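You operate a simulated robot arm through the tools that you are given. There is no shell and no other tool. Be economical: measure what you need, move in short steps, check, and stop when the job is done.

Carry out the task below with a simulated two-armed robot. There is one attempt and no reset: what you move stays moved.

JOB
Take the blue cloth from the right half of the bench and lay it out flat on the left half of the bench.
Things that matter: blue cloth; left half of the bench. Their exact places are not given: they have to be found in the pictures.

It is judged by the outcome, as a careful person would: the job done as asked, and still so three seconds after it is handed in. It fails if anything else is knocked over, pushed out of place, dropped, spilled or broken. Flat cloth is picked up by pressing the open fingertips on it (5 to 10 N) and closing them slowly along it; thin cloth reads only 2 to 8 mm in the jaws.

ROBOT AND FRAMES
Two 7-joint arms with two-finger parallel grippers on one trunk, on a base that drives. Base frame: it is fixed to the floor where the robot stands at the start and does not move with it; the origin is under the middle of the robot, x ahead of it, y to its left, z up; the surface under the hand at the start is at about z = 850. Readings come in mm, rad, newtons and seconds.
The left shoulder is at the start at [91, 174, 1133], the right one opposite. With the tool pointing down near the work surface each hand reaches from about 320 to 720 mm from the robot's upright axis, wherever it stands, measured 20 degrees to its own side. Places, roughly: left half of the bench [700, -800, 800]. Payload 3.6 kg a hand.
The TCP of each hand is the grasp point between the finger pads, 30 mm short of the fingertips. In the tool frame z runs along the fingers and y along their closing line. Largest opening 110 mm; finger width 20, thickness 10; the body of the gripper, 48 by 112 mm, starts 55 mm behind the TCP.
Orientation is that of the tool frame in the base frame, as [roll, pitch, yaw] about the fixed x, y, z axes, in that order (R = Rz(yaw) Ry(pitch) Rx(roll)). With the fingers straight down and closing along the base's y, the tool's x points along the base's -x, its y along +y and its z along -z.

CONTROLS
- The arms move only by the tool nudge_tool. It takes "left_increments", "right_increments" or both (then of equal length, played together; a hand with none holds still); each is a list of rows, each a list of 7 numbers: the finger opening in cm, from 0 to 11, then the shift along the base's x, y, z in units of 150 mm (1.0 is 150 mm), then the turn, a rotation vector about the base's x, y, z in units of 45 degrees (1.0 is 45 degrees). In form: [[jaw, tx, ty, tz, rx, ry, rz], ...]. A call has 1 to 8 rows; each row is the pose to reach, as a shift and turn from the pose commanded when the call began. A call with a number of a shift or a turn outside -1 to 1 is refused whole. Rows are played at 5 a second. More than 50 mm and 0.15 rad between two rows, or a gripper value outside its range, and nothing of the call is played. A pose out of reach is approached as far as the arm can. The call stops where the force on the tool passes 40 N (or 10 N more than at its start, if that is more) or the arm is blocked; 0.2 s more then pass. The fingers move at their own pace (about 153 mm/s each) and stop on an object; they squeeze with about 40 N. The grip force told is the motor's: it shows also when the fingers shut on nothing. Time passes only in rows, and 0.2 s behind the last, so rows that repeat a pose let the fingers close. The reply holds the time, the measured pose of the TCP, the force on the tool along the base axes, the opening and the grip force, in the units named above and with some noise, with the torque about the TCP (base axes, N m) and any sound that the robot's microphone picked up, and new pictures: "views" is both (left out), scene, wrist or none (wrist: the cameras of the hands that moved).
- Cameras (640 x 400 px; columns grow to the right, rows downward): "scene" is now at [173.5, 23, 1281.2]; the picture's right is [0.32, -0.95, -0.00], its down [-0.75, -0.26, -0.61] and it looks along [0.58, 0.20, -0.79] (base axes); focal length 275 px, centre (320, 200). "left" rides on the left gripper at [72, -17, -103] in its tool frame; the picture's right is [0.23, 0.97, 0.00], its down [-0.76, 0.18, -0.62] and it looks along [-0.61, 0.14, 0.78] (tool axes); focal length 222 px, centre (320, 200). "right" rides on the right gripper at [73, 17, -103] in its tool frame; the picture's right is [-0.23, 0.97, 0.00], its down [-0.76, -0.18, -0.62] and it looks along [-0.61, -0.14, 0.78] (tool axes); focal length 222 px, centre (320, 200).
- move_column(by): slides the trunk up (or, below 0, down) by that many mm; the arms and the scene camera ride with it, the base frame stays. It gives what a move gives, with no picture.
- roll_base(legs): drives the robot by 1 to 6 legs, each [ahead, left, turn to the left] in mm, mm and rad, along the robot's own axes; the way and the turn of a leg run together, so that a leg with both is an arc; at most 1500 mm and 3.142 rad a leg. The arms and the cameras ride along, it lands a little off, and it stops where it bumps. It gives what a move gives, and a new picture of the scene camera.
- head_to(pan, tilt): turns the head with the scene camera to pan (to the left, within 1.501 rad either way) and tilt (down, from -0.506 to 1.204), counted from straight ahead of the robot. It gives what a move gives, and a new picture of the scene camera.
- locate(camera, pixels): for up to 12 pixels [column, row] of the newest picture of that camera ("zoom" is the newest enlarged one), the place [x, y, z] in the base frame of the surface seen there, good to about 2 mm. No time passes.
- zoom(camera, box): a new picture of the part [left, top, right, bottom] of that camera's present view, enlarged. No time passes.
- sign_off(): hands the job in; it is judged then, once.

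Keep the steps short. Do not move on a guess: measure, check each grasp and each placing, and mend mistakes. In all there are 80 turns and 260 pictures (those below and enlarged ones count). Leave the grippers open and the arms clear of the work at the hand-in unless told otherwise, and finish with a single line.

The tools are called after "Request:" by a JSON object that holds its "op" and its "data". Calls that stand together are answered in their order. nudge_tool: Moves the arms, as the interface text tells. Its arguments: {"type":"object","properties":{"left_increments":{"type":"array","items":{"type":"array","items":{"type":"number"}}},"right_increments":{"type":"array","items":{"type":"array","items":{"type":"number"}}},"views":{"type":"string","enum":["both","scene","wrist","none"]}},"required":[]} The other tools are called the same way: move_column (by) slides the trunk up or down; roll_base (legs) drives the base; head_to (pan, tilt) turns the head that bears the scene camera; locate (camera, pixels) gives the place of the surface under pixels of a picture; zoom (camera, box) takes an enlarged picture of a part of a camera's view; sign_off () hands the job in.

At the start:

```text
clock: 0.0
left_tcp_pos: [472.4, 326.4, 1002.9]
left_orientation: [3.14, 0.0, 3.14]
left_force: [0.3, 0.7, -0.8]
left_wrist_torque: [0.01, -0.02, -0.02]
left_gripper_width: 109.9
left_grasp_force: 0.1
right_tcp_pos: [433.7, -72.0, 1011.2]
right_orientation: [3.141, -0.003, 3.141]
right_force: [-0.1, 0.9, -0.7]
right_wrist_torque: [0.0, 0.02, 0.0]
right_gripper_width: 109.9
right_grasp_force: 0.0
trunk travel left (down, up): [-250.0, 513.0]
robot x, y, heading: [1.5, 0.7, -0.002]
head pan, tilt: [0.328, 0.915]
```

scene: 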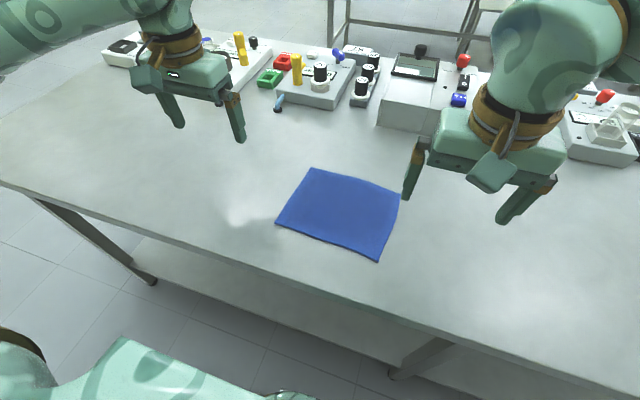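
right: 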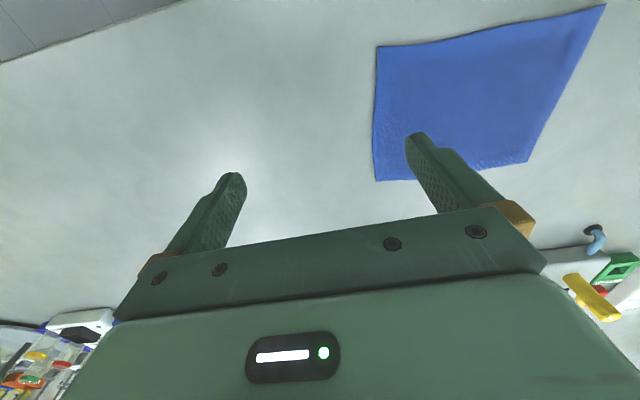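
left: 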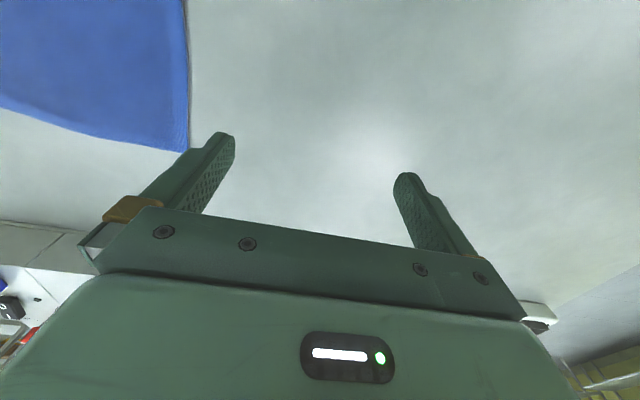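

The blue cloth is around pixel (345,212). The stated "left half" lies near y=-800, which is to the robot's right. I'll measure the cloth and look over there.

Request:
{"op": "locate", "data": {"camera": "scene", "pixels": [[311, 169], [398, 190], [379, 260], [277, 222], [345, 212], [10, 180], [600, 370], [480, 300], [240, 200], [300, 95], [390, 110], [600, 150]]}}

Request:
{"op": "head_to", "data": {"pan": -0.8, "tilt": 0.6}}

```text
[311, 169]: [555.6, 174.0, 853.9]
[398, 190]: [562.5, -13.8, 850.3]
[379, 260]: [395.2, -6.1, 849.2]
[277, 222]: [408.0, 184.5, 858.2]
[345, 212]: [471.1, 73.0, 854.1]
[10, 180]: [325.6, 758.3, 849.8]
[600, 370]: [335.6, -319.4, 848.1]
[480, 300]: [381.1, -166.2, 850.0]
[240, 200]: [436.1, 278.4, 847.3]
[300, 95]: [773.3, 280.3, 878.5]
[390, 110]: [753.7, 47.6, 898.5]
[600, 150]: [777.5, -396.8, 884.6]
```

```text
clock: 1.4
left_tcp_pos: [470.9, 325.9, 1004.0]
left_orientation: [-3.141, -0.001, -3.14]
left_force: [-1.0, 0.2, -0.5]
left_wrist_torque: [-0.02, 0.02, 0.02]
left_gripper_width: 109.9
left_grasp_force: 0.0
right_tcp_pos: [433.8, -71.5, 1010.7]
right_orientation: [3.141, -0.002, -3.14]
right_force: [0.0, 0.8, 0.5]
right_wrist_torque: [0.02, 0.0, 0.0]
right_gripper_width: 109.9
right_grasp_force: 0.1
trunk travel left (down, up): [-250.0, 513.0]
robot x, y, heading: [1.3, -1.7, -0.002]
head pan, tilt: [-0.799, 0.6]
```

scene: 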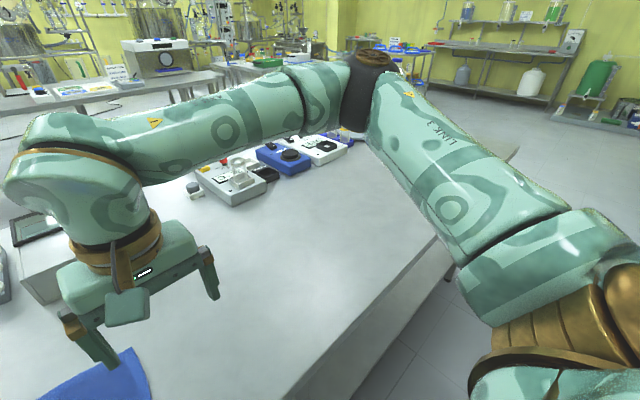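

Request:
{"op": "locate", "data": {"camera": "scene", "pixels": [[290, 395], [380, 300], [435, 238], [335, 190], [350, 145], [300, 220], [235, 200], [195, 190], [513, 150], [385, 165], [300, 165], [390, 200]]}}

Request:
{"op": "head_to", "data": {"pan": -1.2, "tilt": 0.5}}

Request:
{"op": "head_to", "data": {"pan": 0.6, "tilt": 0.4}}

```text
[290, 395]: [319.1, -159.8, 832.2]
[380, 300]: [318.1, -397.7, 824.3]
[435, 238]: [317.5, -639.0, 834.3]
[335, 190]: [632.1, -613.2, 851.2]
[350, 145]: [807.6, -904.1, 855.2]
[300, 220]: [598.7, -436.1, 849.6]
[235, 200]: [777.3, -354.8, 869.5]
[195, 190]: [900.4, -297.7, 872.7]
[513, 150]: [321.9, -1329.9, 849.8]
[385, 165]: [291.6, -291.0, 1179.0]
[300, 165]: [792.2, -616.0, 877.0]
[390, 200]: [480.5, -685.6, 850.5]
```

```text
clock: 2.2
left_tcp_pos: [472.6, 326.0, 1004.5]
left_orientation: [3.141, 0.0, -3.14]
left_force: [0.9, -0.2, -0.6]
left_wrist_torque: [0.0, -0.02, -0.01]
left_gripper_width: 109.8
left_grasp_force: 0.0
right_tcp_pos: [433.4, -71.1, 1011.3]
right_orientation: [3.141, 0.0, -3.141]
right_force: [-0.7, 0.6, 0.7]
right_wrist_torque: [-0.04, 0.02, -0.03]
right_gripper_width: 109.8
right_grasp_force: 0.0
trunk travel left (down, up): [-250.0, 513.0]
robot x, y, heading: [-0.9, -1.4, -0.001]
head pan, tilt: [-1.201, 0.499]
```

scene: 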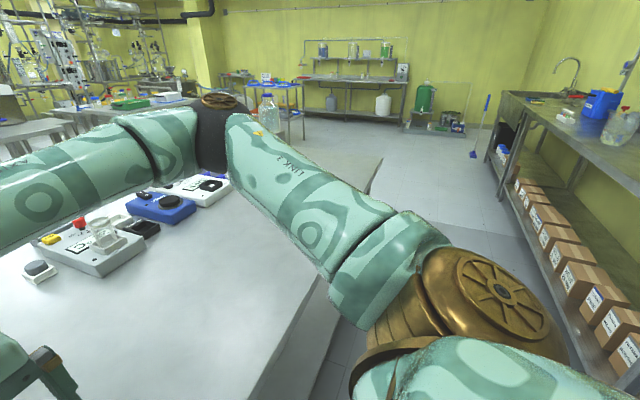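

```text
clock: 4.0
left_tcp_pos: [471.4, 325.6, 1004.1]
left_orientation: [-3.142, -0.001, -3.141]
left_force: [-0.3, -0.3, -0.8]
left_wrist_torque: [0.03, 0.03, -0.02]
left_gripper_width: 110.1
left_grasp_force: 0.0
right_tcp_pos: [432.4, -71.1, 1011.7]
right_orientation: [-3.141, -0.002, -3.141]
right_force: [0.3, 0.5, -1.2]
right_wrist_torque: [0.0, 0.0, 0.02]
right_gripper_width: 110.2
right_grasp_force: 0.0
trunk travel left (down, up): [-250.0, 513.0]
robot x, y, heading: [-1.5, 2.6, 0.0]
head pan, tilt: [0.6, 0.4]
```

scene: 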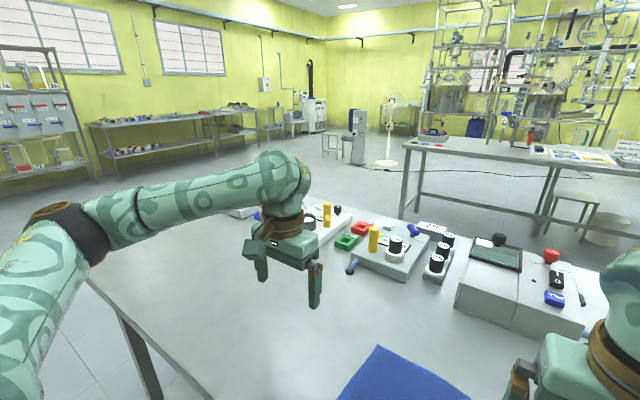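

The bench runs from about y=+850 to -1350, so the target half is y < -260. It is clear around x 350-650, y -700. I'll pick up the cloth's near edge with both hands. First I'll centre the base on the cloth and look down.

Request:
{"op": "roll_base", "data": {"legs": [[0, 80, 0]]}}

Request:
{"op": "head_to", "data": {"pan": 0.0, "tilt": 1.0}}

```text
clock: 5.1
left_tcp_pos: [470.4, 408.8, 1003.0]
left_orientation: [-3.14, 0.0, -3.141]
left_force: [-0.5, 0.6, 0.1]
left_wrist_torque: [0.02, 0.01, 0.02]
left_gripper_width: 110.0
left_grasp_force: 0.1
right_tcp_pos: [433.0, 11.9, 1011.6]
right_orientation: [-3.139, -0.003, -3.14]
right_force: [0.5, 1.0, 0.1]
right_wrist_torque: [-0.02, -0.05, 0.02]
right_gripper_width: 109.9
right_grasp_force: 0.1
trunk travel left (down, up): [-250.0, 513.0]
robot x, y, heading: [-2.6, 81.1, 0.001]
head pan, tilt: [0.6, 0.4]
```

scene: 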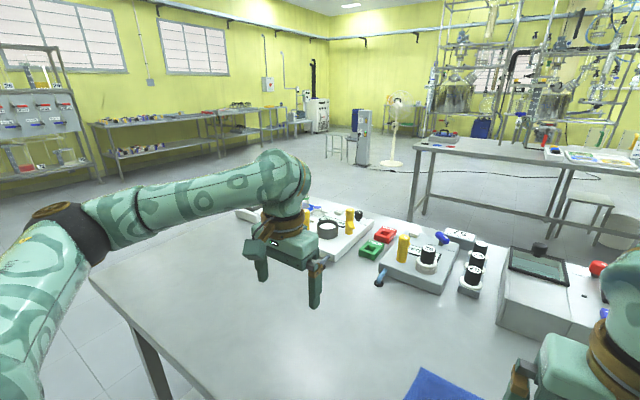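

```text
clock: 6.1
left_tcp_pos: [470.7, 408.7, 1004.3]
left_orientation: [3.14, 0.001, -3.139]
left_force: [-0.3, 0.3, 0.8]
left_wrist_torque: [-0.02, 0.0, 0.0]
left_gripper_width: 110.1
left_grasp_force: 0.0
right_tcp_pos: [433.0, 11.4, 1011.7]
right_orientation: [3.139, -0.002, -3.141]
right_force: [0.3, -0.7, 0.7]
right_wrist_torque: [-0.02, 0.01, 0.03]
right_gripper_width: 110.0
right_grasp_force: 0.0
trunk travel left (down, up): [-250.0, 513.0]
robot x, y, heading: [0.5, 79.2, 0.003]
head pan, tilt: [0.0, 1.0]
```

scene: 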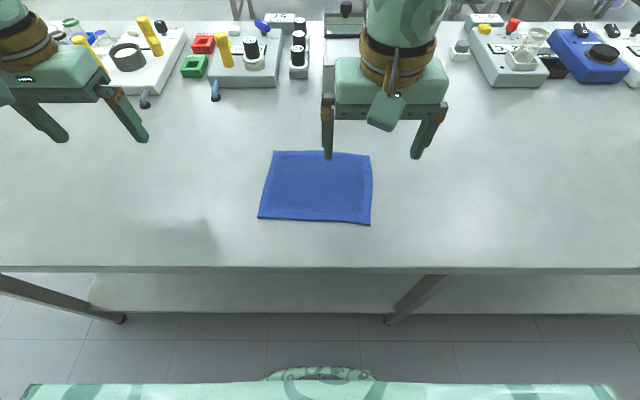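

The near corners are at about (259,218) and (370,224). I'll measure them.

Request:
{"op": "locate", "data": {"camera": "scene", "pixels": [[260, 216], [369, 222], [274, 153], [368, 157], [262, 208], [300, 220], [340, 221], [315, 190]]}}

Request:
{"op": "zoom", "data": {"camera": "scene", "box": [230, 130, 400, 240]}}

```text
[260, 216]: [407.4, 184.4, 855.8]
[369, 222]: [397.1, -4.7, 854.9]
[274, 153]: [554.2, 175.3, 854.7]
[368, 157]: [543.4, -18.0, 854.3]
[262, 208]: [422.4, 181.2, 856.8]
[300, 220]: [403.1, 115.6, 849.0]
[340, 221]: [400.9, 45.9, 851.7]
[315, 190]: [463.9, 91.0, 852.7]
```

```text
3.64 times, centred on (315, 185) of scene
```

zoom: 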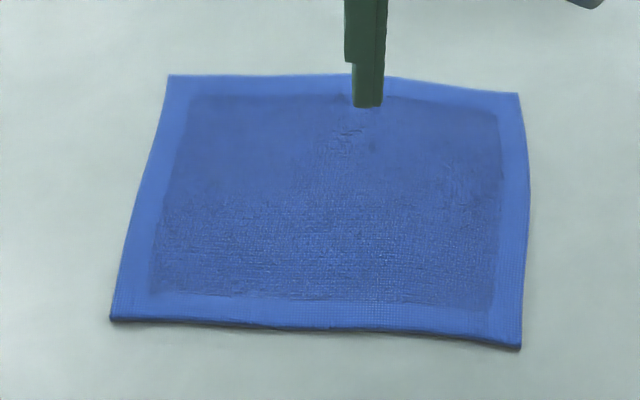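

I'll bring both hands above the near corners: left to (418,160), right to (408,20), still high for now.

Request:
{"op": "nudge_tool", "data": {"left_increments": [[11, -0.1, -0.25, 0, 0, 0, 0], [9, -0.2, -0.5, 0, 0, 0, 0], [6, -0.35, -0.75, 0, 0, 0, 0], [3, -0.35, -1, 0, 0, 0, 0]], "right_increments": [[11, -0.05, 0.02, 0, 0, 0, 0], [9, -0.1, 0.04, 0, 0, 0, 0], [6, -0.16, 0.05, 0, 0, 0, 0], [3, -0.16, 0.055, 0, 0, 0, 0]], "views": "none"}}

Request:
{"op": "nudge_tool", "data": {"left_increments": [[3, 0, -0.3, 0, 0, 0, 0], [3, 0, -0.66, 0, 0, 0, 0], [3, 0, -0.66, -0.27, 0, 0, 0], [3, 0, -0.66, -0.54, 0, 0, 0], [3, 0, -0.66, -0.54, 0, 0, 0]], "right_increments": [[3, 0, 0, 0, 0, 0, 0], [3, 0, 0, 0, 0, 0, 0], [3, 0, 0, -0.3, 0, 0, 0], [3, 0, 0, -0.6, 0, 0, 0], [3, 0, 0, -0.6, 0, 0, 0]]}}

```text
clock: 7.1
left_tcp_pos: [418.8, 256.7, 1005.1]
left_orientation: [3.142, -0.001, -3.14]
left_force: [-0.4, -0.3, -0.3]
left_wrist_torque: [0.06, 0.02, -0.01]
left_gripper_width: 30.1
left_grasp_force: 0.2
right_tcp_pos: [409.0, 17.9, 1012.3]
right_orientation: [3.14, 0.0, -3.141]
right_force: [0.6, -0.9, 0.1]
right_wrist_torque: [0.01, -0.02, 0.01]
right_gripper_width: 29.8
right_grasp_force: 0.2
trunk travel left (down, up): [-250.0, 513.0]
robot x, y, heading: [0.2, 80.4, 0.002]
head pan, tilt: [0.0, 1.0]
```

```text
refused: row 2 steps farther than a row can; nothing moved
```

Request:
{"op": "nudge_tool", "data": {"left_increments": [[3, 0, -0.3, 0, 0, 0, 0], [3, 0, -0.6, 0, 0, 0, 0], [3, 0, -0.65, -0.27, 0, 0, 0], [3, 0, -0.65, -0.55, 0, 0, 0], [3, 0, -0.65, -0.55, 0, 0, 0]], "right_increments": [[3, 0, 0, 0, 0, 0, 0], [3, 0, 0, 0, 0, 0, 0], [3, 0, 0, -0.3, 0, 0, 0], [3, 0, 0, -0.6, 0, 0, 0], [3, 0, 0, -0.6, 0, 0, 0]]}}

```text
clock: 8.3
left_tcp_pos: [419.4, 160.3, 920.6]
left_orientation: [-3.141, 0.0, -3.141]
left_force: [-0.8, 0.6, 0.2]
left_wrist_torque: [0.03, -0.02, 0.01]
left_gripper_width: 29.8
left_grasp_force: 0.1
right_tcp_pos: [408.7, 18.9, 920.8]
right_orientation: [3.14, -0.001, -3.14]
right_force: [-0.1, -0.2, 0.0]
right_wrist_torque: [-0.01, -0.01, -0.03]
right_gripper_width: 30.0
right_grasp_force: 0.0
trunk travel left (down, up): [-250.0, 513.0]
robot x, y, heading: [-1.1, 80.3, -0.001]
head pan, tilt: [0.0, 1.0]
```

scene: 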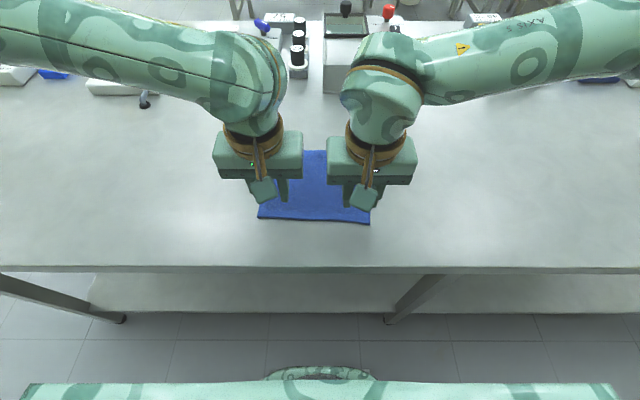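
right: 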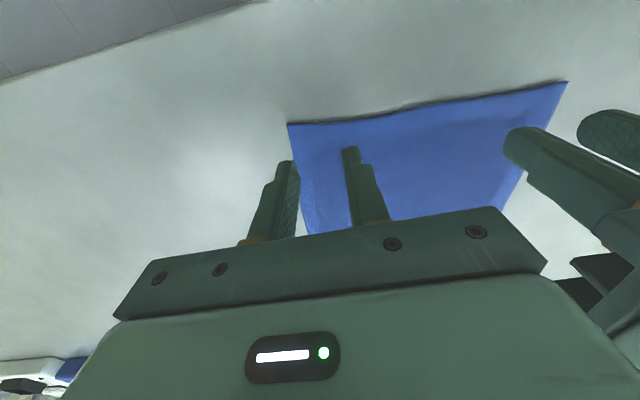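
left: 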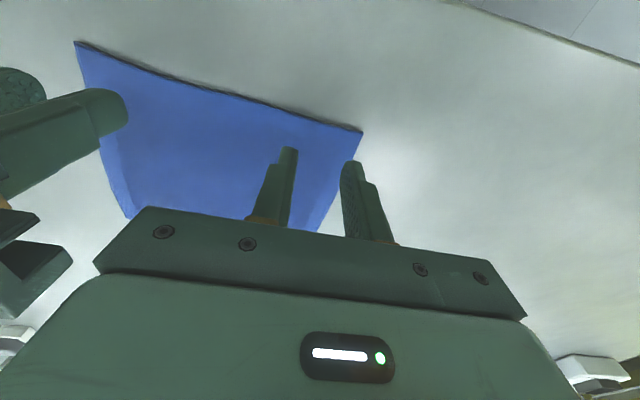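

Fingers line up over the near corners. I'll go down to first contact (TCP z of about 881) and read the forces.

Request:
{"op": "nudge_tool", "data": {"left_increments": [[3, 0, 0, -0.13, 0, 0, 0], [3, 0, 0, -0.22, 0, 0, 0], [3, 0, 0, -0.26, 0, 0, 0], [3, 0, 0, -0.26, 0, 0, 0]], "right_increments": [[3, 0, 0, -0.13, 0, 0, 0], [3, 0, 0, -0.22, 0, 0, 0], [3, 0, 0, -0.26, 0, 0, 0], [3, 0, 0, -0.26, 0, 0, 0]], "views": "none"}}

```text
clock: 9.3
left_tcp_pos: [417.6, 161.1, 883.0]
left_orientation: [-3.141, 0.002, -3.14]
left_force: [2.0, -1.3, 8.9]
left_wrist_torque: [-0.03, -0.04, 0.04]
left_gripper_width: 29.9
left_grasp_force: 0.1
right_tcp_pos: [409.5, 19.4, 883.1]
right_orientation: [3.139, 0.001, -3.14]
right_force: [2.5, 0.2, 9.0]
right_wrist_torque: [0.06, -0.06, -0.04]
right_gripper_width: 29.9
right_grasp_force: 0.0
trunk travel left (down, up): [-250.0, 513.0]
robot x, y, heading: [3.5, 82.9, 0.004]
head pan, tilt: [0.0, 1.0]
```

Both hands press with about 9 N, which is in range. I'll close slowly.

Request:
{"op": "nudge_tool", "data": {"left_increments": [[2.5, 0, 0, 0, 0, 0, 0], [2, 0, 0, 0, 0, 0, 0], [1.5, 0, 0, 0, 0, 0, 0], [1.1, 0, 0, 0, 0, 0, 0], [0.7, 0, 0, 0, 0, 0, 0], [0.3, 0, 0, 0, 0, 0, 0], [0, 0, 0, 0, 0, 0, 0], [0, 0, 0, 0, 0, 0, 0]], "right_increments": [[2.5, 0, 0, 0, 0, 0, 0], [2, 0, 0, 0, 0, 0, 0], [1.5, 0, 0, 0, 0, 0, 0], [1.1, 0, 0, 0, 0, 0, 0], [0.7, 0, 0, 0, 0, 0, 0], [0.3, 0, 0, 0, 0, 0, 0], [0, 0, 0, 0, 0, 0, 0], [0, 0, 0, 0, 0, 0, 0]]}}

```text
clock: 11.1
left_tcp_pos: [418.1, 160.4, 883.0]
left_orientation: [-3.139, 0.0, -3.139]
left_force: [-0.5, -20.1, 9.4]
left_wrist_torque: [-0.63, 0.03, 0.01]
left_gripper_width: 3.5
left_grasp_force: 39.6
right_tcp_pos: [409.3, 20.0, 884.8]
right_orientation: [3.139, 0.003, -3.137]
right_force: [1.0, 21.1, 11.2]
right_wrist_torque: [0.74, -0.03, 0.08]
right_gripper_width: 3.9
right_grasp_force: 40.1
trunk travel left (down, up): [-250.0, 513.0]
robot x, y, heading: [0.7, 80.4, 0.005]
head pan, tilt: [0.0, 1.0]
```

scene: 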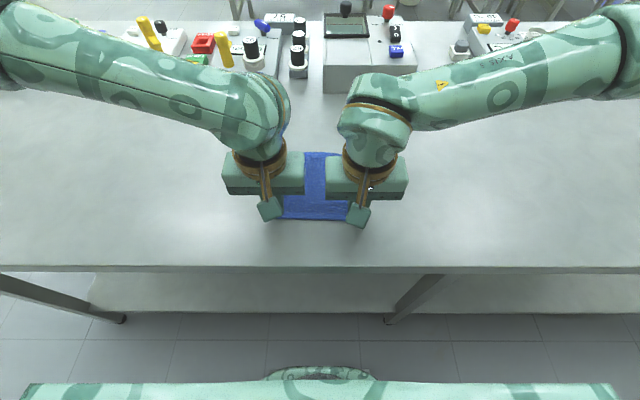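
right: 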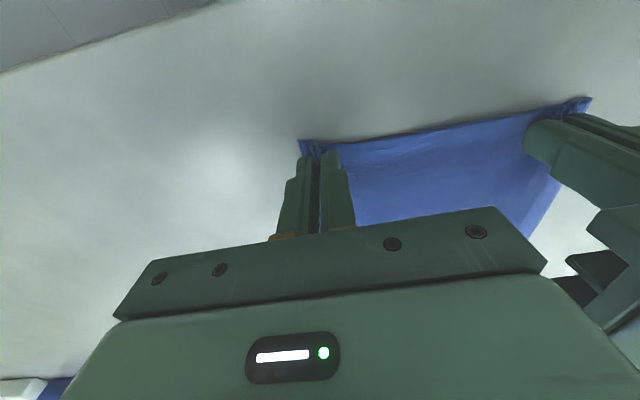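
left: 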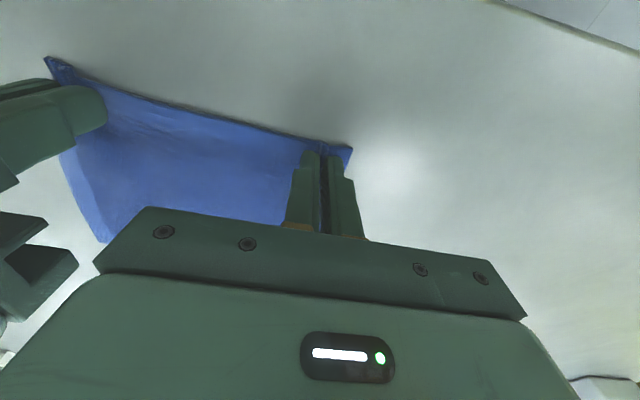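

Both hands hold cloth (3.5 and 3.9 mm), with about 20 N pulling between them. I'll ease the hands together slightly and lift gently.

Request:
{"op": "nudge_tool", "data": {"left_increments": [[0, 0, -0.03, 0.04, 0, 0, 0], [0, 0.02, -0.05, 0.15, 0, 0, 0], [0, 0.05, -0.05, 0.3, 0, 0, 0], [0, 0.1, -0.05, 0.5, 0, 0, 0], [0, 0.15, -0.05, 0.7, 0, 0, 0], [0, 0.2, -0.05, 0.9, 0, 0, 0], [0, 0.2, -0.05, 1, 0, 0, 0]], "right_increments": [[0, 0, 0.03, 0.04, 0, 0, 0], [0, 0.02, 0.05, 0.15, 0, 0, 0], [0, 0.05, 0.05, 0.3, 0, 0, 0], [0, 0.1, 0.05, 0.5, 0, 0, 0], [0, 0.15, 0.05, 0.7, 0, 0, 0], [0, 0.2, 0.05, 0.9, 0, 0, 0], [0, 0.2, 0.05, 1, 0, 0, 0]]}}

```text
clock: 12.7
left_tcp_pos: [448.8, 153.8, 1033.0]
left_orientation: [-3.14, -0.001, -3.141]
left_force: [0.0, -0.4, -1.2]
left_wrist_torque: [0.02, 0.02, 0.04]
left_gripper_width: 3.3
left_grasp_force: 39.7
right_tcp_pos: [438.8, 26.6, 1032.4]
right_orientation: [-3.141, -0.002, -3.139]
right_force: [0.1, 0.9, -0.4]
right_wrist_torque: [0.01, 0.02, 0.02]
right_gripper_width: 3.6
right_grasp_force: 39.7
trunk travel left (down, up): [-250.0, 513.0]
robot x, y, heading: [-0.8, 82.4, 0.004]
head pan, tilt: [0.0, 1.0]
```

scene: 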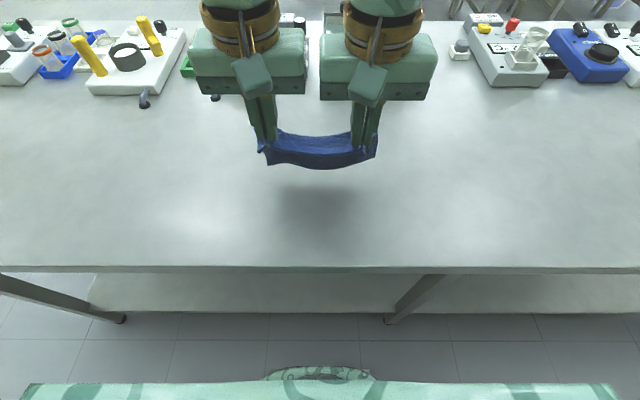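
right: 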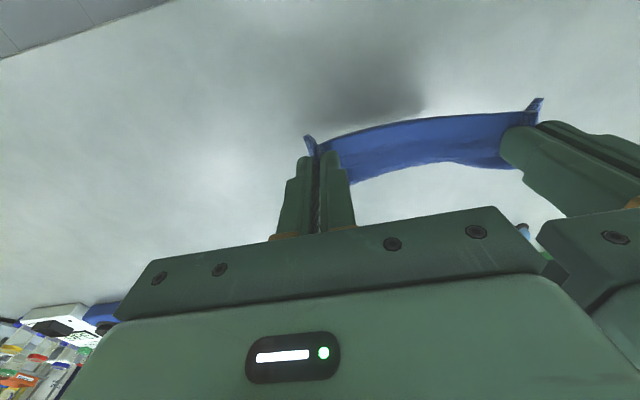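
left: 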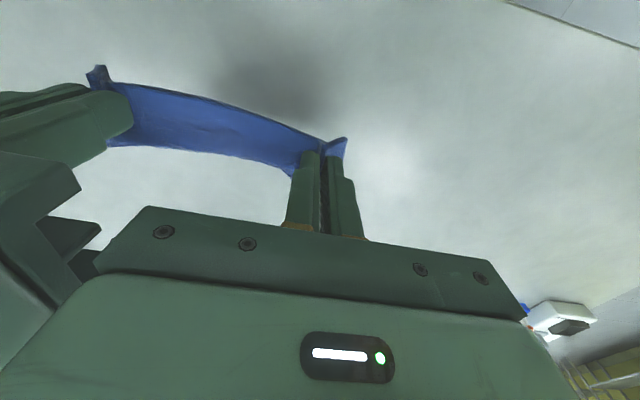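

The cloth hangs freely from both hands. I'll raise it 70 mm more and move forward 60 mm so its hem clears the bench, then drive right along the bench.

Request:
{"op": "nudge_tool", "data": {"left_increments": [[0, 0.1, 0, 0.2, 0, 0, 0], [0, 0.25, 0, 0.4, 0, 0, 0], [0, 0.4, 0, 0.47, 0, 0, 0], [0, 0.4, 0, 0.47, 0, 0, 0]], "right_increments": [[0, 0.1, 0, 0.2, 0, 0, 0], [0, 0.25, 0, 0.4, 0, 0, 0], [0, 0.4, 0, 0.47, 0, 0, 0], [0, 0.4, 0, 0.47, 0, 0, 0]], "views": "none"}}

Request:
{"op": "roll_base", "data": {"legs": [[0, -400, 0], [0, -400, 0]]}}

```text
clock: 13.7
left_tcp_pos: [509.6, 151.7, 1101.7]
left_orientation: [-3.141, 0.0, -3.139]
left_force: [-1.5, -0.4, 0.7]
left_wrist_torque: [-0.03, -0.03, 0.02]
left_gripper_width: 3.7
left_grasp_force: 39.4
right_tcp_pos: [499.3, 26.9, 1103.1]
right_orientation: [3.139, 0.0, -3.14]
right_force: [0.3, -0.1, 0.6]
right_wrist_torque: [-0.01, -0.04, 0.01]
right_gripper_width: 3.4
right_grasp_force: 39.8
trunk travel left (down, up): [-250.0, 513.0]
robot x, y, heading: [-3.9, 83.4, -0.001]
head pan, tilt: [0.0, 1.0]
```

```text
clock: 18.3
left_tcp_pos: [510.5, -651.9, 1102.3]
left_orientation: [3.141, 0.0, 3.141]
left_force: [-0.2, 0.0, 0.2]
left_wrist_torque: [-0.02, 0.01, 0.04]
left_gripper_width: 3.2
left_grasp_force: 39.9
right_tcp_pos: [501.0, -778.1, 1102.0]
right_orientation: [-3.141, -0.001, -3.139]
right_force: [-0.2, -1.1, -0.4]
right_wrist_torque: [-0.01, 0.0, 0.0]
right_gripper_width: 3.5
right_grasp_force: 40.1
trunk travel left (down, up): [-250.0, 513.0]
robot x, y, heading: [1.8, -722.4, 0.0]
head pan, tilt: [0.0, 1.0]
```

scene: 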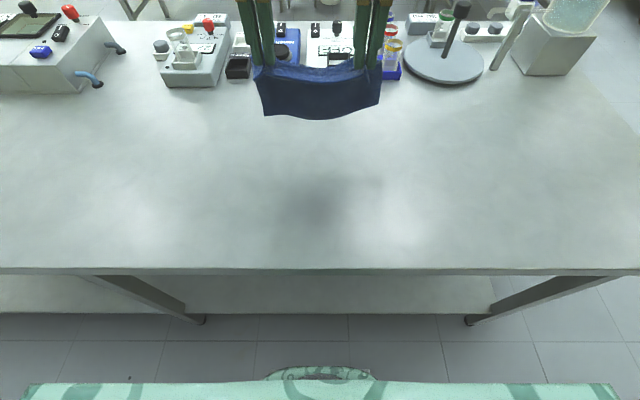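

The target area in front is clear. I'll move forward 80 mm and lower until the hem is just above the bench.

Request:
{"op": "nudge_tool", "data": {"left_increments": [[0, 0.2, 0.0, 0, 0, 0, 0], [0, 0.4, 0.0, -0.1, 0, 0, 0], [0, 0.53, 0.02, -0.25, 0, 0, 0], [0, 0.53, 0.03, -0.38, 0, 0, 0], [0, 0.53, 0.03, -0.38, 0, 0, 0], [0, 0.53, 0.03, -0.38, 0, 0, 0]], "right_increments": [[0, 0.2, 0.0, 0, 0, 0, 0], [0, 0.4, 0.0, -0.1, 0, 0, 0], [0, 0.53, -0.02, -0.25, 0, 0, 0], [0, 0.53, -0.03, -0.38, 0, 0, 0], [0, 0.53, -0.03, -0.38, 0, 0, 0], [0, 0.53, -0.03, -0.38, 0, 0, 0]], "views": "scene"}}

```text
clock: 19.7
left_tcp_pos: [591.1, -647.9, 1044.1]
left_orientation: [3.141, -0.002, 3.141]
left_force: [0.0, -2.2, 0.5]
left_wrist_torque: [-0.06, 0.0, 0.02]
left_gripper_width: 3.5
left_grasp_force: 40.0
right_tcp_pos: [581.2, -779.0, 1043.6]
right_orientation: [-3.139, -0.002, -3.14]
right_force: [0.1, 1.2, 0.6]
right_wrist_torque: [0.05, 0.0, 0.06]
right_gripper_width: 3.7
right_grasp_force: 40.2
trunk travel left (down, up): [-250.0, 513.0]
robot x, y, heading: [4.3, -719.5, -0.002]
head pan, tilt: [0.0, 1.0]
```

scene: 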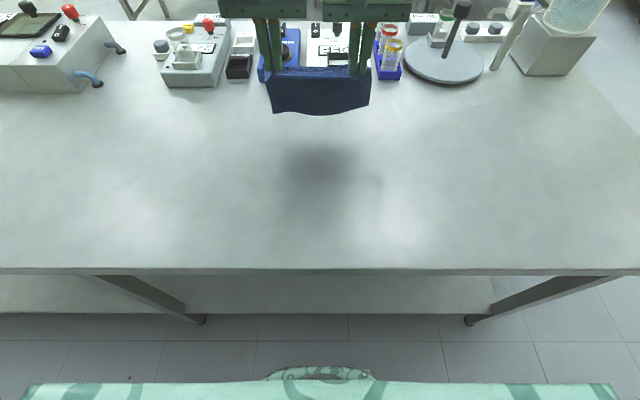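

Request:
{"op": "locate", "data": {"camera": "scene", "pixels": [[275, 108], [320, 111], [366, 102], [320, 75], [275, 80], [395, 80], [275, 75], [238, 76]]}}

Request:
{"op": "zoom", "data": {"camera": "scene", "box": [220, 20, 420, 145]}}

```text
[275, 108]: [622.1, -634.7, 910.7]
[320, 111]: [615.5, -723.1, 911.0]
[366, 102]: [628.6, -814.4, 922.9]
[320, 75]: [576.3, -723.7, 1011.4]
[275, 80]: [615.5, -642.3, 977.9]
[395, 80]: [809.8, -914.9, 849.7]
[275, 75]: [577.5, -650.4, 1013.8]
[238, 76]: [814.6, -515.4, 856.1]
```

```text
3.20 times, centred on (320, 82) of scene
```

zoom: 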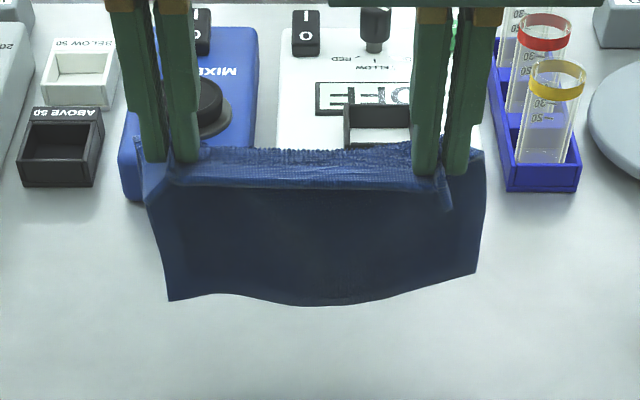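

The hem hangs about 60 mm above the bench and leans forward (x about 620), which is the right way. I'll lower to touch down and start moving back.

Request:
{"op": "nudge_tool", "data": {"left_increments": [[0, 0, 0, -0.15, 0, 0, 0], [0, 0, 0, -0.3, 0, 0, 0], [0, 0, 0, -0.4, 0, 0, 0], [0, -0.06, 0, -0.48, 0, 0, 0], [0, -0.13, 0, -0.56, 0, 0, 0], [0, -0.2, 0, -0.64, 0, 0, 0], [0, -0.2, 0, -0.64, 0, 0, 0]], "right_increments": [[0, 0, 0, -0.15, 0, 0, 0], [0, 0, 0, -0.3, 0, 0, 0], [0, 0, 0, -0.4, 0, 0, 0], [0, -0.06, 0, -0.48, 0, 0, 0], [0, -0.13, 0, -0.56, 0, 0, 0], [0, -0.2, 0, -0.64, 0, 0, 0], [0, -0.2, 0, -0.64, 0, 0, 0]], "views": "scene"}}

Request:
{"op": "zoom", "data": {"camera": "scene", "box": [220, 50, 420, 175]}}

```text
clock: 21.3
left_tcp_pos: [559.9, -646.5, 949.0]
left_orientation: [-3.14, 0.001, -3.14]
left_force: [-0.4, -3.9, 0.1]
left_wrist_torque: [-0.08, 0.01, 0.03]
left_gripper_width: 3.5
left_grasp_force: 39.7
right_tcp_pos: [550.7, -780.6, 951.0]
right_orientation: [3.141, -0.001, 3.141]
right_force: [0.0, 4.2, 0.2]
right_wrist_torque: [0.09, -0.01, 0.02]
right_gripper_width: 3.2
right_grasp_force: 40.1
trunk travel left (down, up): [-250.0, 513.0]
robot x, y, heading: [-0.0, -720.7, -0.005]
head pan, tilt: [0.0, 1.0]
```

scene: 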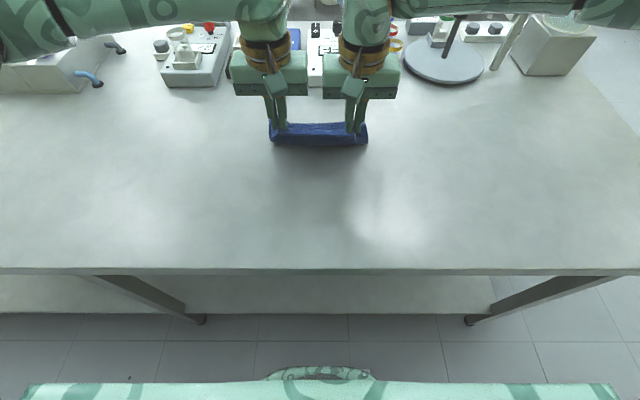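

```text
3.20 times, centred on (320, 112) of scene
```

zoom: 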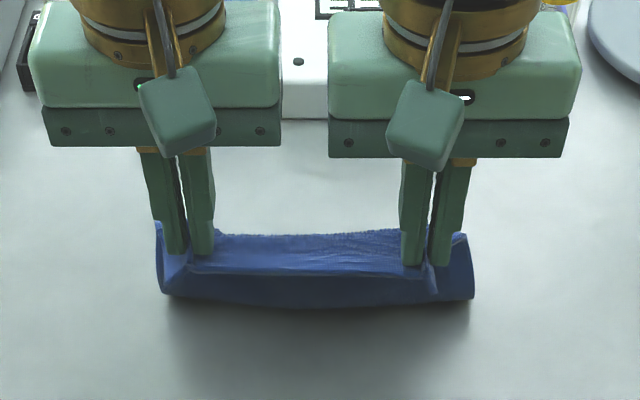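

The cloth bulges toward me with its far part hidden beyond the hands, as expected. I'll carry on back and down.

Request:
{"op": "nudge_tool", "data": {"left_increments": [[0, -0.15, 0, -0.04, 0, 0, 0], [0, -0.25, 0, -0.12, 0, 0, 0], [0, -0.35, 0, -0.2, 0, 0, 0], [0, -0.45, 0, -0.27, 0, 0, 0], [0, -0.5, 0, -0.33, 0, 0, 0], [0, -0.5, 0, -0.33, 0, 0, 0]], "right_increments": [[0, -0.15, 0, -0.04, 0, 0, 0], [0, -0.25, 0, -0.12, 0, 0, 0], [0, -0.35, 0, -0.2, 0, 0, 0], [0, -0.45, 0, -0.27, 0, 0, 0], [0, -0.5, 0, -0.33, 0, 0, 0], [0, -0.5, 0, -0.33, 0, 0, 0]]}}

Request:
{"op": "zoom", "data": {"camera": "scene", "box": [220, 70, 420, 195]}}

```text
clock: 22.7
left_tcp_pos: [485.8, -647.2, 899.1]
left_orientation: [3.14, 0.002, -3.141]
left_force: [-0.3, -5.3, -0.5]
left_wrist_torque: [-0.11, -0.03, 0.05]
left_gripper_width: 3.3
left_grasp_force: 39.9
right_tcp_pos: [476.7, -781.2, 900.9]
right_orientation: [-3.141, 0.001, -3.142]
right_force: [-0.6, 5.2, 0.1]
right_wrist_torque: [0.2, -0.03, 0.07]
right_gripper_width: 3.7
right_grasp_force: 40.4
trunk travel left (down, up): [-250.0, 513.0]
robot x, y, heading: [0.4, -719.9, -0.002]
head pan, tilt: [0.0, 1.0]
```

scene: 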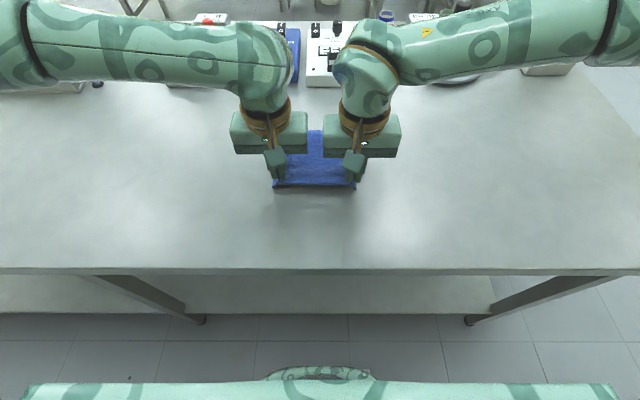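
right: 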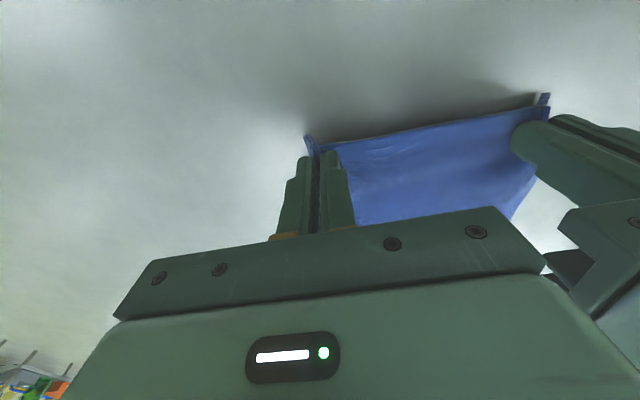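
left: 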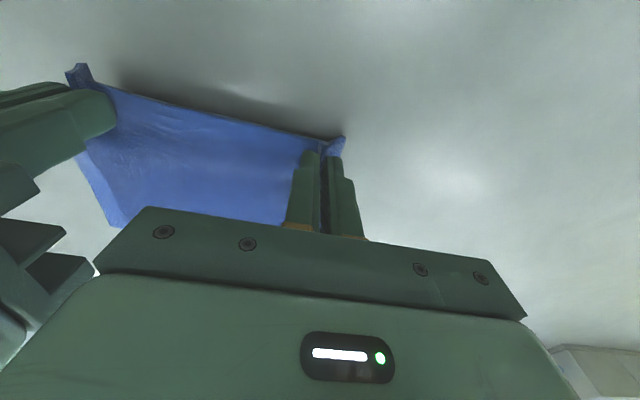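

```text
3.20 times, centred on (320, 132) of scene
```

zoom: 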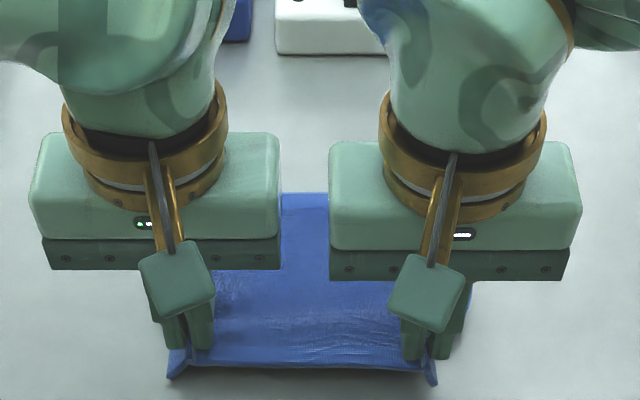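

The cloth is laid out ahead of the hands. I'll lower to light contact with a small pull back.

Request:
{"op": "nudge_tool", "data": {"left_increments": [[0, -0.05, 0.0, -0.05, 0, 0, 0], [0, -0.12, 0.01, -0.09, 0, 0, 0], [0, -0.17, 0.02, -0.115, 0, 0, 0], [0, -0.17, 0.02, -0.115, 0, 0, 0]], "right_increments": [[0, -0.05, 0.0, -0.05, 0, 0, 0], [0, -0.12, -0.01, -0.09, 0, 0, 0], [0, -0.17, -0.02, -0.115, 0, 0, 0], [0, -0.17, -0.02, -0.115, 0, 0, 0]]}}

```text
clock: 23.7
left_tcp_pos: [459.0, -645.2, 883.3]
left_orientation: [-3.14, 0.001, -3.141]
left_force: [0.6, -14.8, 3.2]
left_wrist_torque: [-0.46, 0.03, 0.04]
left_gripper_width: 3.5
left_grasp_force: 39.4
right_tcp_pos: [450.4, -782.9, 885.3]
right_orientation: [3.14, 0.002, -3.141]
right_force: [1.3, 14.3, 1.8]
right_wrist_torque: [0.48, -0.03, 0.08]
right_gripper_width: 3.5
right_grasp_force: 40.3
trunk travel left (down, up): [-250.0, 513.0]
robot x, y, heading: [0.4, -719.6, 0.002]
head pan, tilt: [0.0, 1.0]
```

scene: 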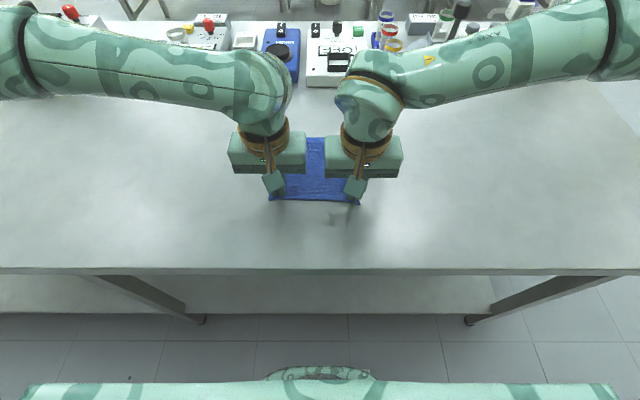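
right: 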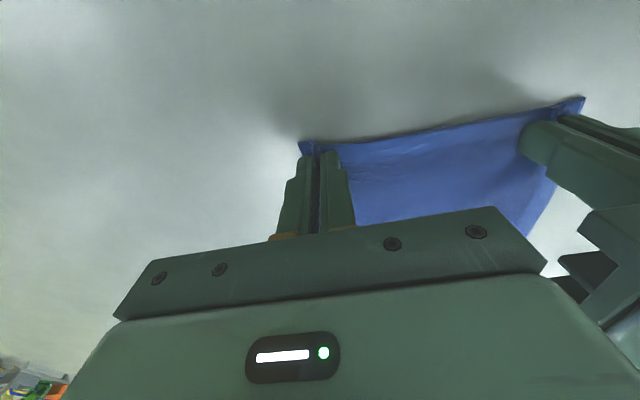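
left: 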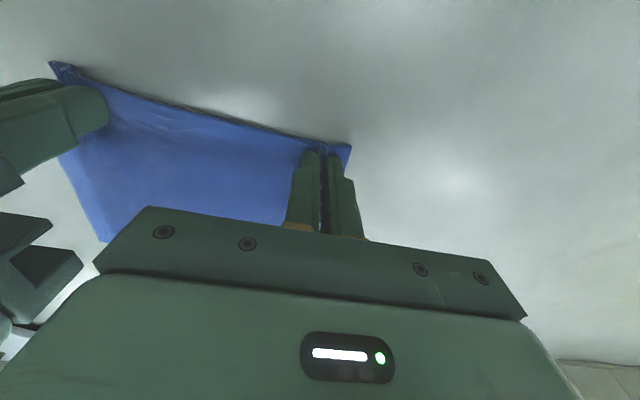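

Both fingertips touch the bench and the edge is taut. I'll open slowly at the surface so the pinched folds spread back out, then lift.

Request:
{"op": "nudge_tool", "data": {"left_increments": [[0.6, 0, 0, -0.005, 0, 0, 0], [1.2, 0, 0, -0.005, 0, 0, 0], [1.8, 0, 0, -0.005, 0, 0, 0], [2.4, 0, 0, -0.005, 0, 0, 0], [3.0, 0, 0, -0.005, 0, 0, 0], [3.0, 0, 0, 0.05, 0, 0, 0], [3.0, 0, 0, 0.2, 0, 0, 0], [3, 0, 0, 0.4, 0, 0, 0]], "right_increments": [[0.6, 0, 0, -0.01, 0, 0, 0], [1.2, 0, 0, -0.01, 0, 0, 0], [1.8, 0, 0, -0.01, 0, 0, 0], [2.4, 0, 0, -0.01, 0, 0, 0], [3.0, 0, 0, -0.01, 0, 0, 0], [3.0, 0, 0, 0.05, 0, 0, 0], [3.0, 0, 0, 0.2, 0, 0, 0], [3, 0, 0, 0.4, 0, 0, 0]]}}

```text
clock: 25.5
left_tcp_pos: [459.7, -644.2, 944.3]
left_orientation: [-3.14, 0.001, -3.14]
left_force: [-0.8, -0.2, 0.6]
left_wrist_torque: [-0.04, -0.02, 0.0]
left_gripper_width: 29.8
left_grasp_force: 0.1
right_tcp_pos: [450.8, -783.6, 943.0]
right_orientation: [-3.141, 0.001, -3.141]
right_force: [0.0, 0.0, 0.3]
right_wrist_torque: [-0.01, -0.03, -0.01]
right_gripper_width: 30.0
right_grasp_force: 0.1
trunk travel left (down, up): [-250.0, 513.0]
robot x, y, heading: [0.4, -725.3, -0.001]
head pan, tilt: [0.0, 1.0]
```

scene: 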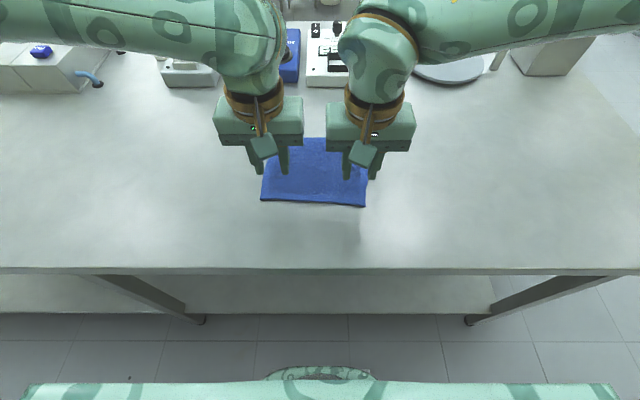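
right: 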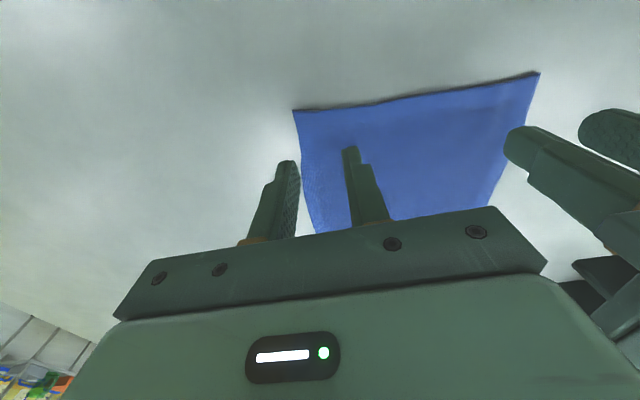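
left: 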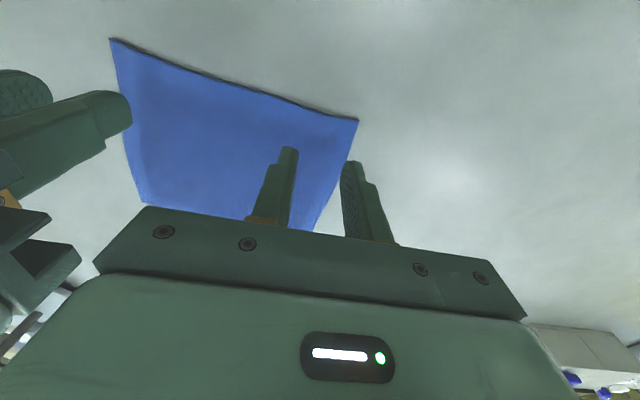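

The cloth is released and looks flat. I'll raise the hands, move them apart to the sides, and open them to see the whole cloth.

Request:
{"op": "nudge_tool", "data": {"left_increments": [[4, 0, 0, 0.3, 0, 0, 0], [6, 0, 0.1, 0.55, 0, 0, 0], [8, 0, 0.4, 0.6, 0, 0, 0], [10, 0, 0.7, 0.6, 0, 0, 0], [11, 0, 1, 0.6, 0, 0, 0], [11, 0, 1, 0.6, 0, 0, 0]], "right_increments": [[4, 0, 0, 0.3, 0, 0, 0], [6, 0, -0.1, 0.55, 0, 0, 0], [8, 0, -0.4, 0.6, 0, 0, 0], [10, 0, -0.7, 0.6, 0, 0, 0], [11, 0, -1, 0.6, 0, 0, 0], [11, 0, -1, 0.6, 0, 0, 0]], "views": "scene"}}

Request:
{"op": "zoom", "data": {"camera": "scene", "box": [230, 110, 400, 220]}}

Request:
{"op": "locate", "data": {"camera": "scene", "pixels": [[264, 197], [363, 203], [274, 141], [361, 142], [316, 170], [290, 199], [340, 202], [267, 165], [365, 170], [316, 143]]}}

```text
clock: 26.9
left_tcp_pos: [461.4, -493.3, 1031.8]
left_orientation: [-3.141, -0.001, -3.14]
left_force: [0.3, -0.2, 0.2]
left_wrist_torque: [-0.01, 0.02, 0.01]
left_gripper_width: 109.8
left_grasp_force: 0.1
right_tcp_pos: [450.6, -934.2, 1034.1]
right_orientation: [-3.141, -0.003, -3.14]
right_force: [-0.6, -1.0, -0.3]
right_wrist_torque: [0.0, 0.02, -0.03]
right_gripper_width: 110.1
right_grasp_force: 0.1
trunk travel left (down, up): [-250.0, 513.0]
robot x, y, heading: [1.7, -719.1, 0.001]
head pan, tilt: [0.0, 1.0]
```

scene: 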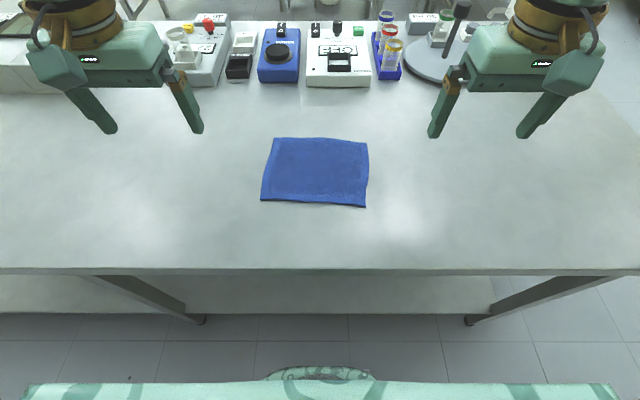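

```text
3.64 times, centred on (315, 165) of scene
```

zoom: 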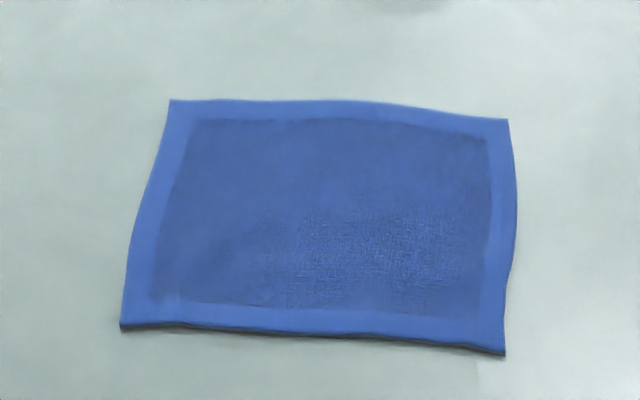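

```text
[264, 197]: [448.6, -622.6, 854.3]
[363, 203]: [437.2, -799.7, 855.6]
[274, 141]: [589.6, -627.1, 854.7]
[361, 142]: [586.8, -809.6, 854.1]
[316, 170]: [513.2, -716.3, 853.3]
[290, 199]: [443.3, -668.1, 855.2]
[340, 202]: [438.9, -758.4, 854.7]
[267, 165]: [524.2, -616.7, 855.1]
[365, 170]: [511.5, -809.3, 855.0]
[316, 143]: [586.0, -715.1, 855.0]
```

The cloth lies flat: every point reads z 853-856 mm. It covers x 437-590 and y -617 to -810, all in the left half. Nothing else was touched, and the hands are open and clear, so I'm handing in.

Request:
{"op": "sign_off", "data": {}}

```text
The job is handed in.
```

The blue cloth now lies flat on the left half of the bench; nothing else was disturbed, and both grippers are open and clear.
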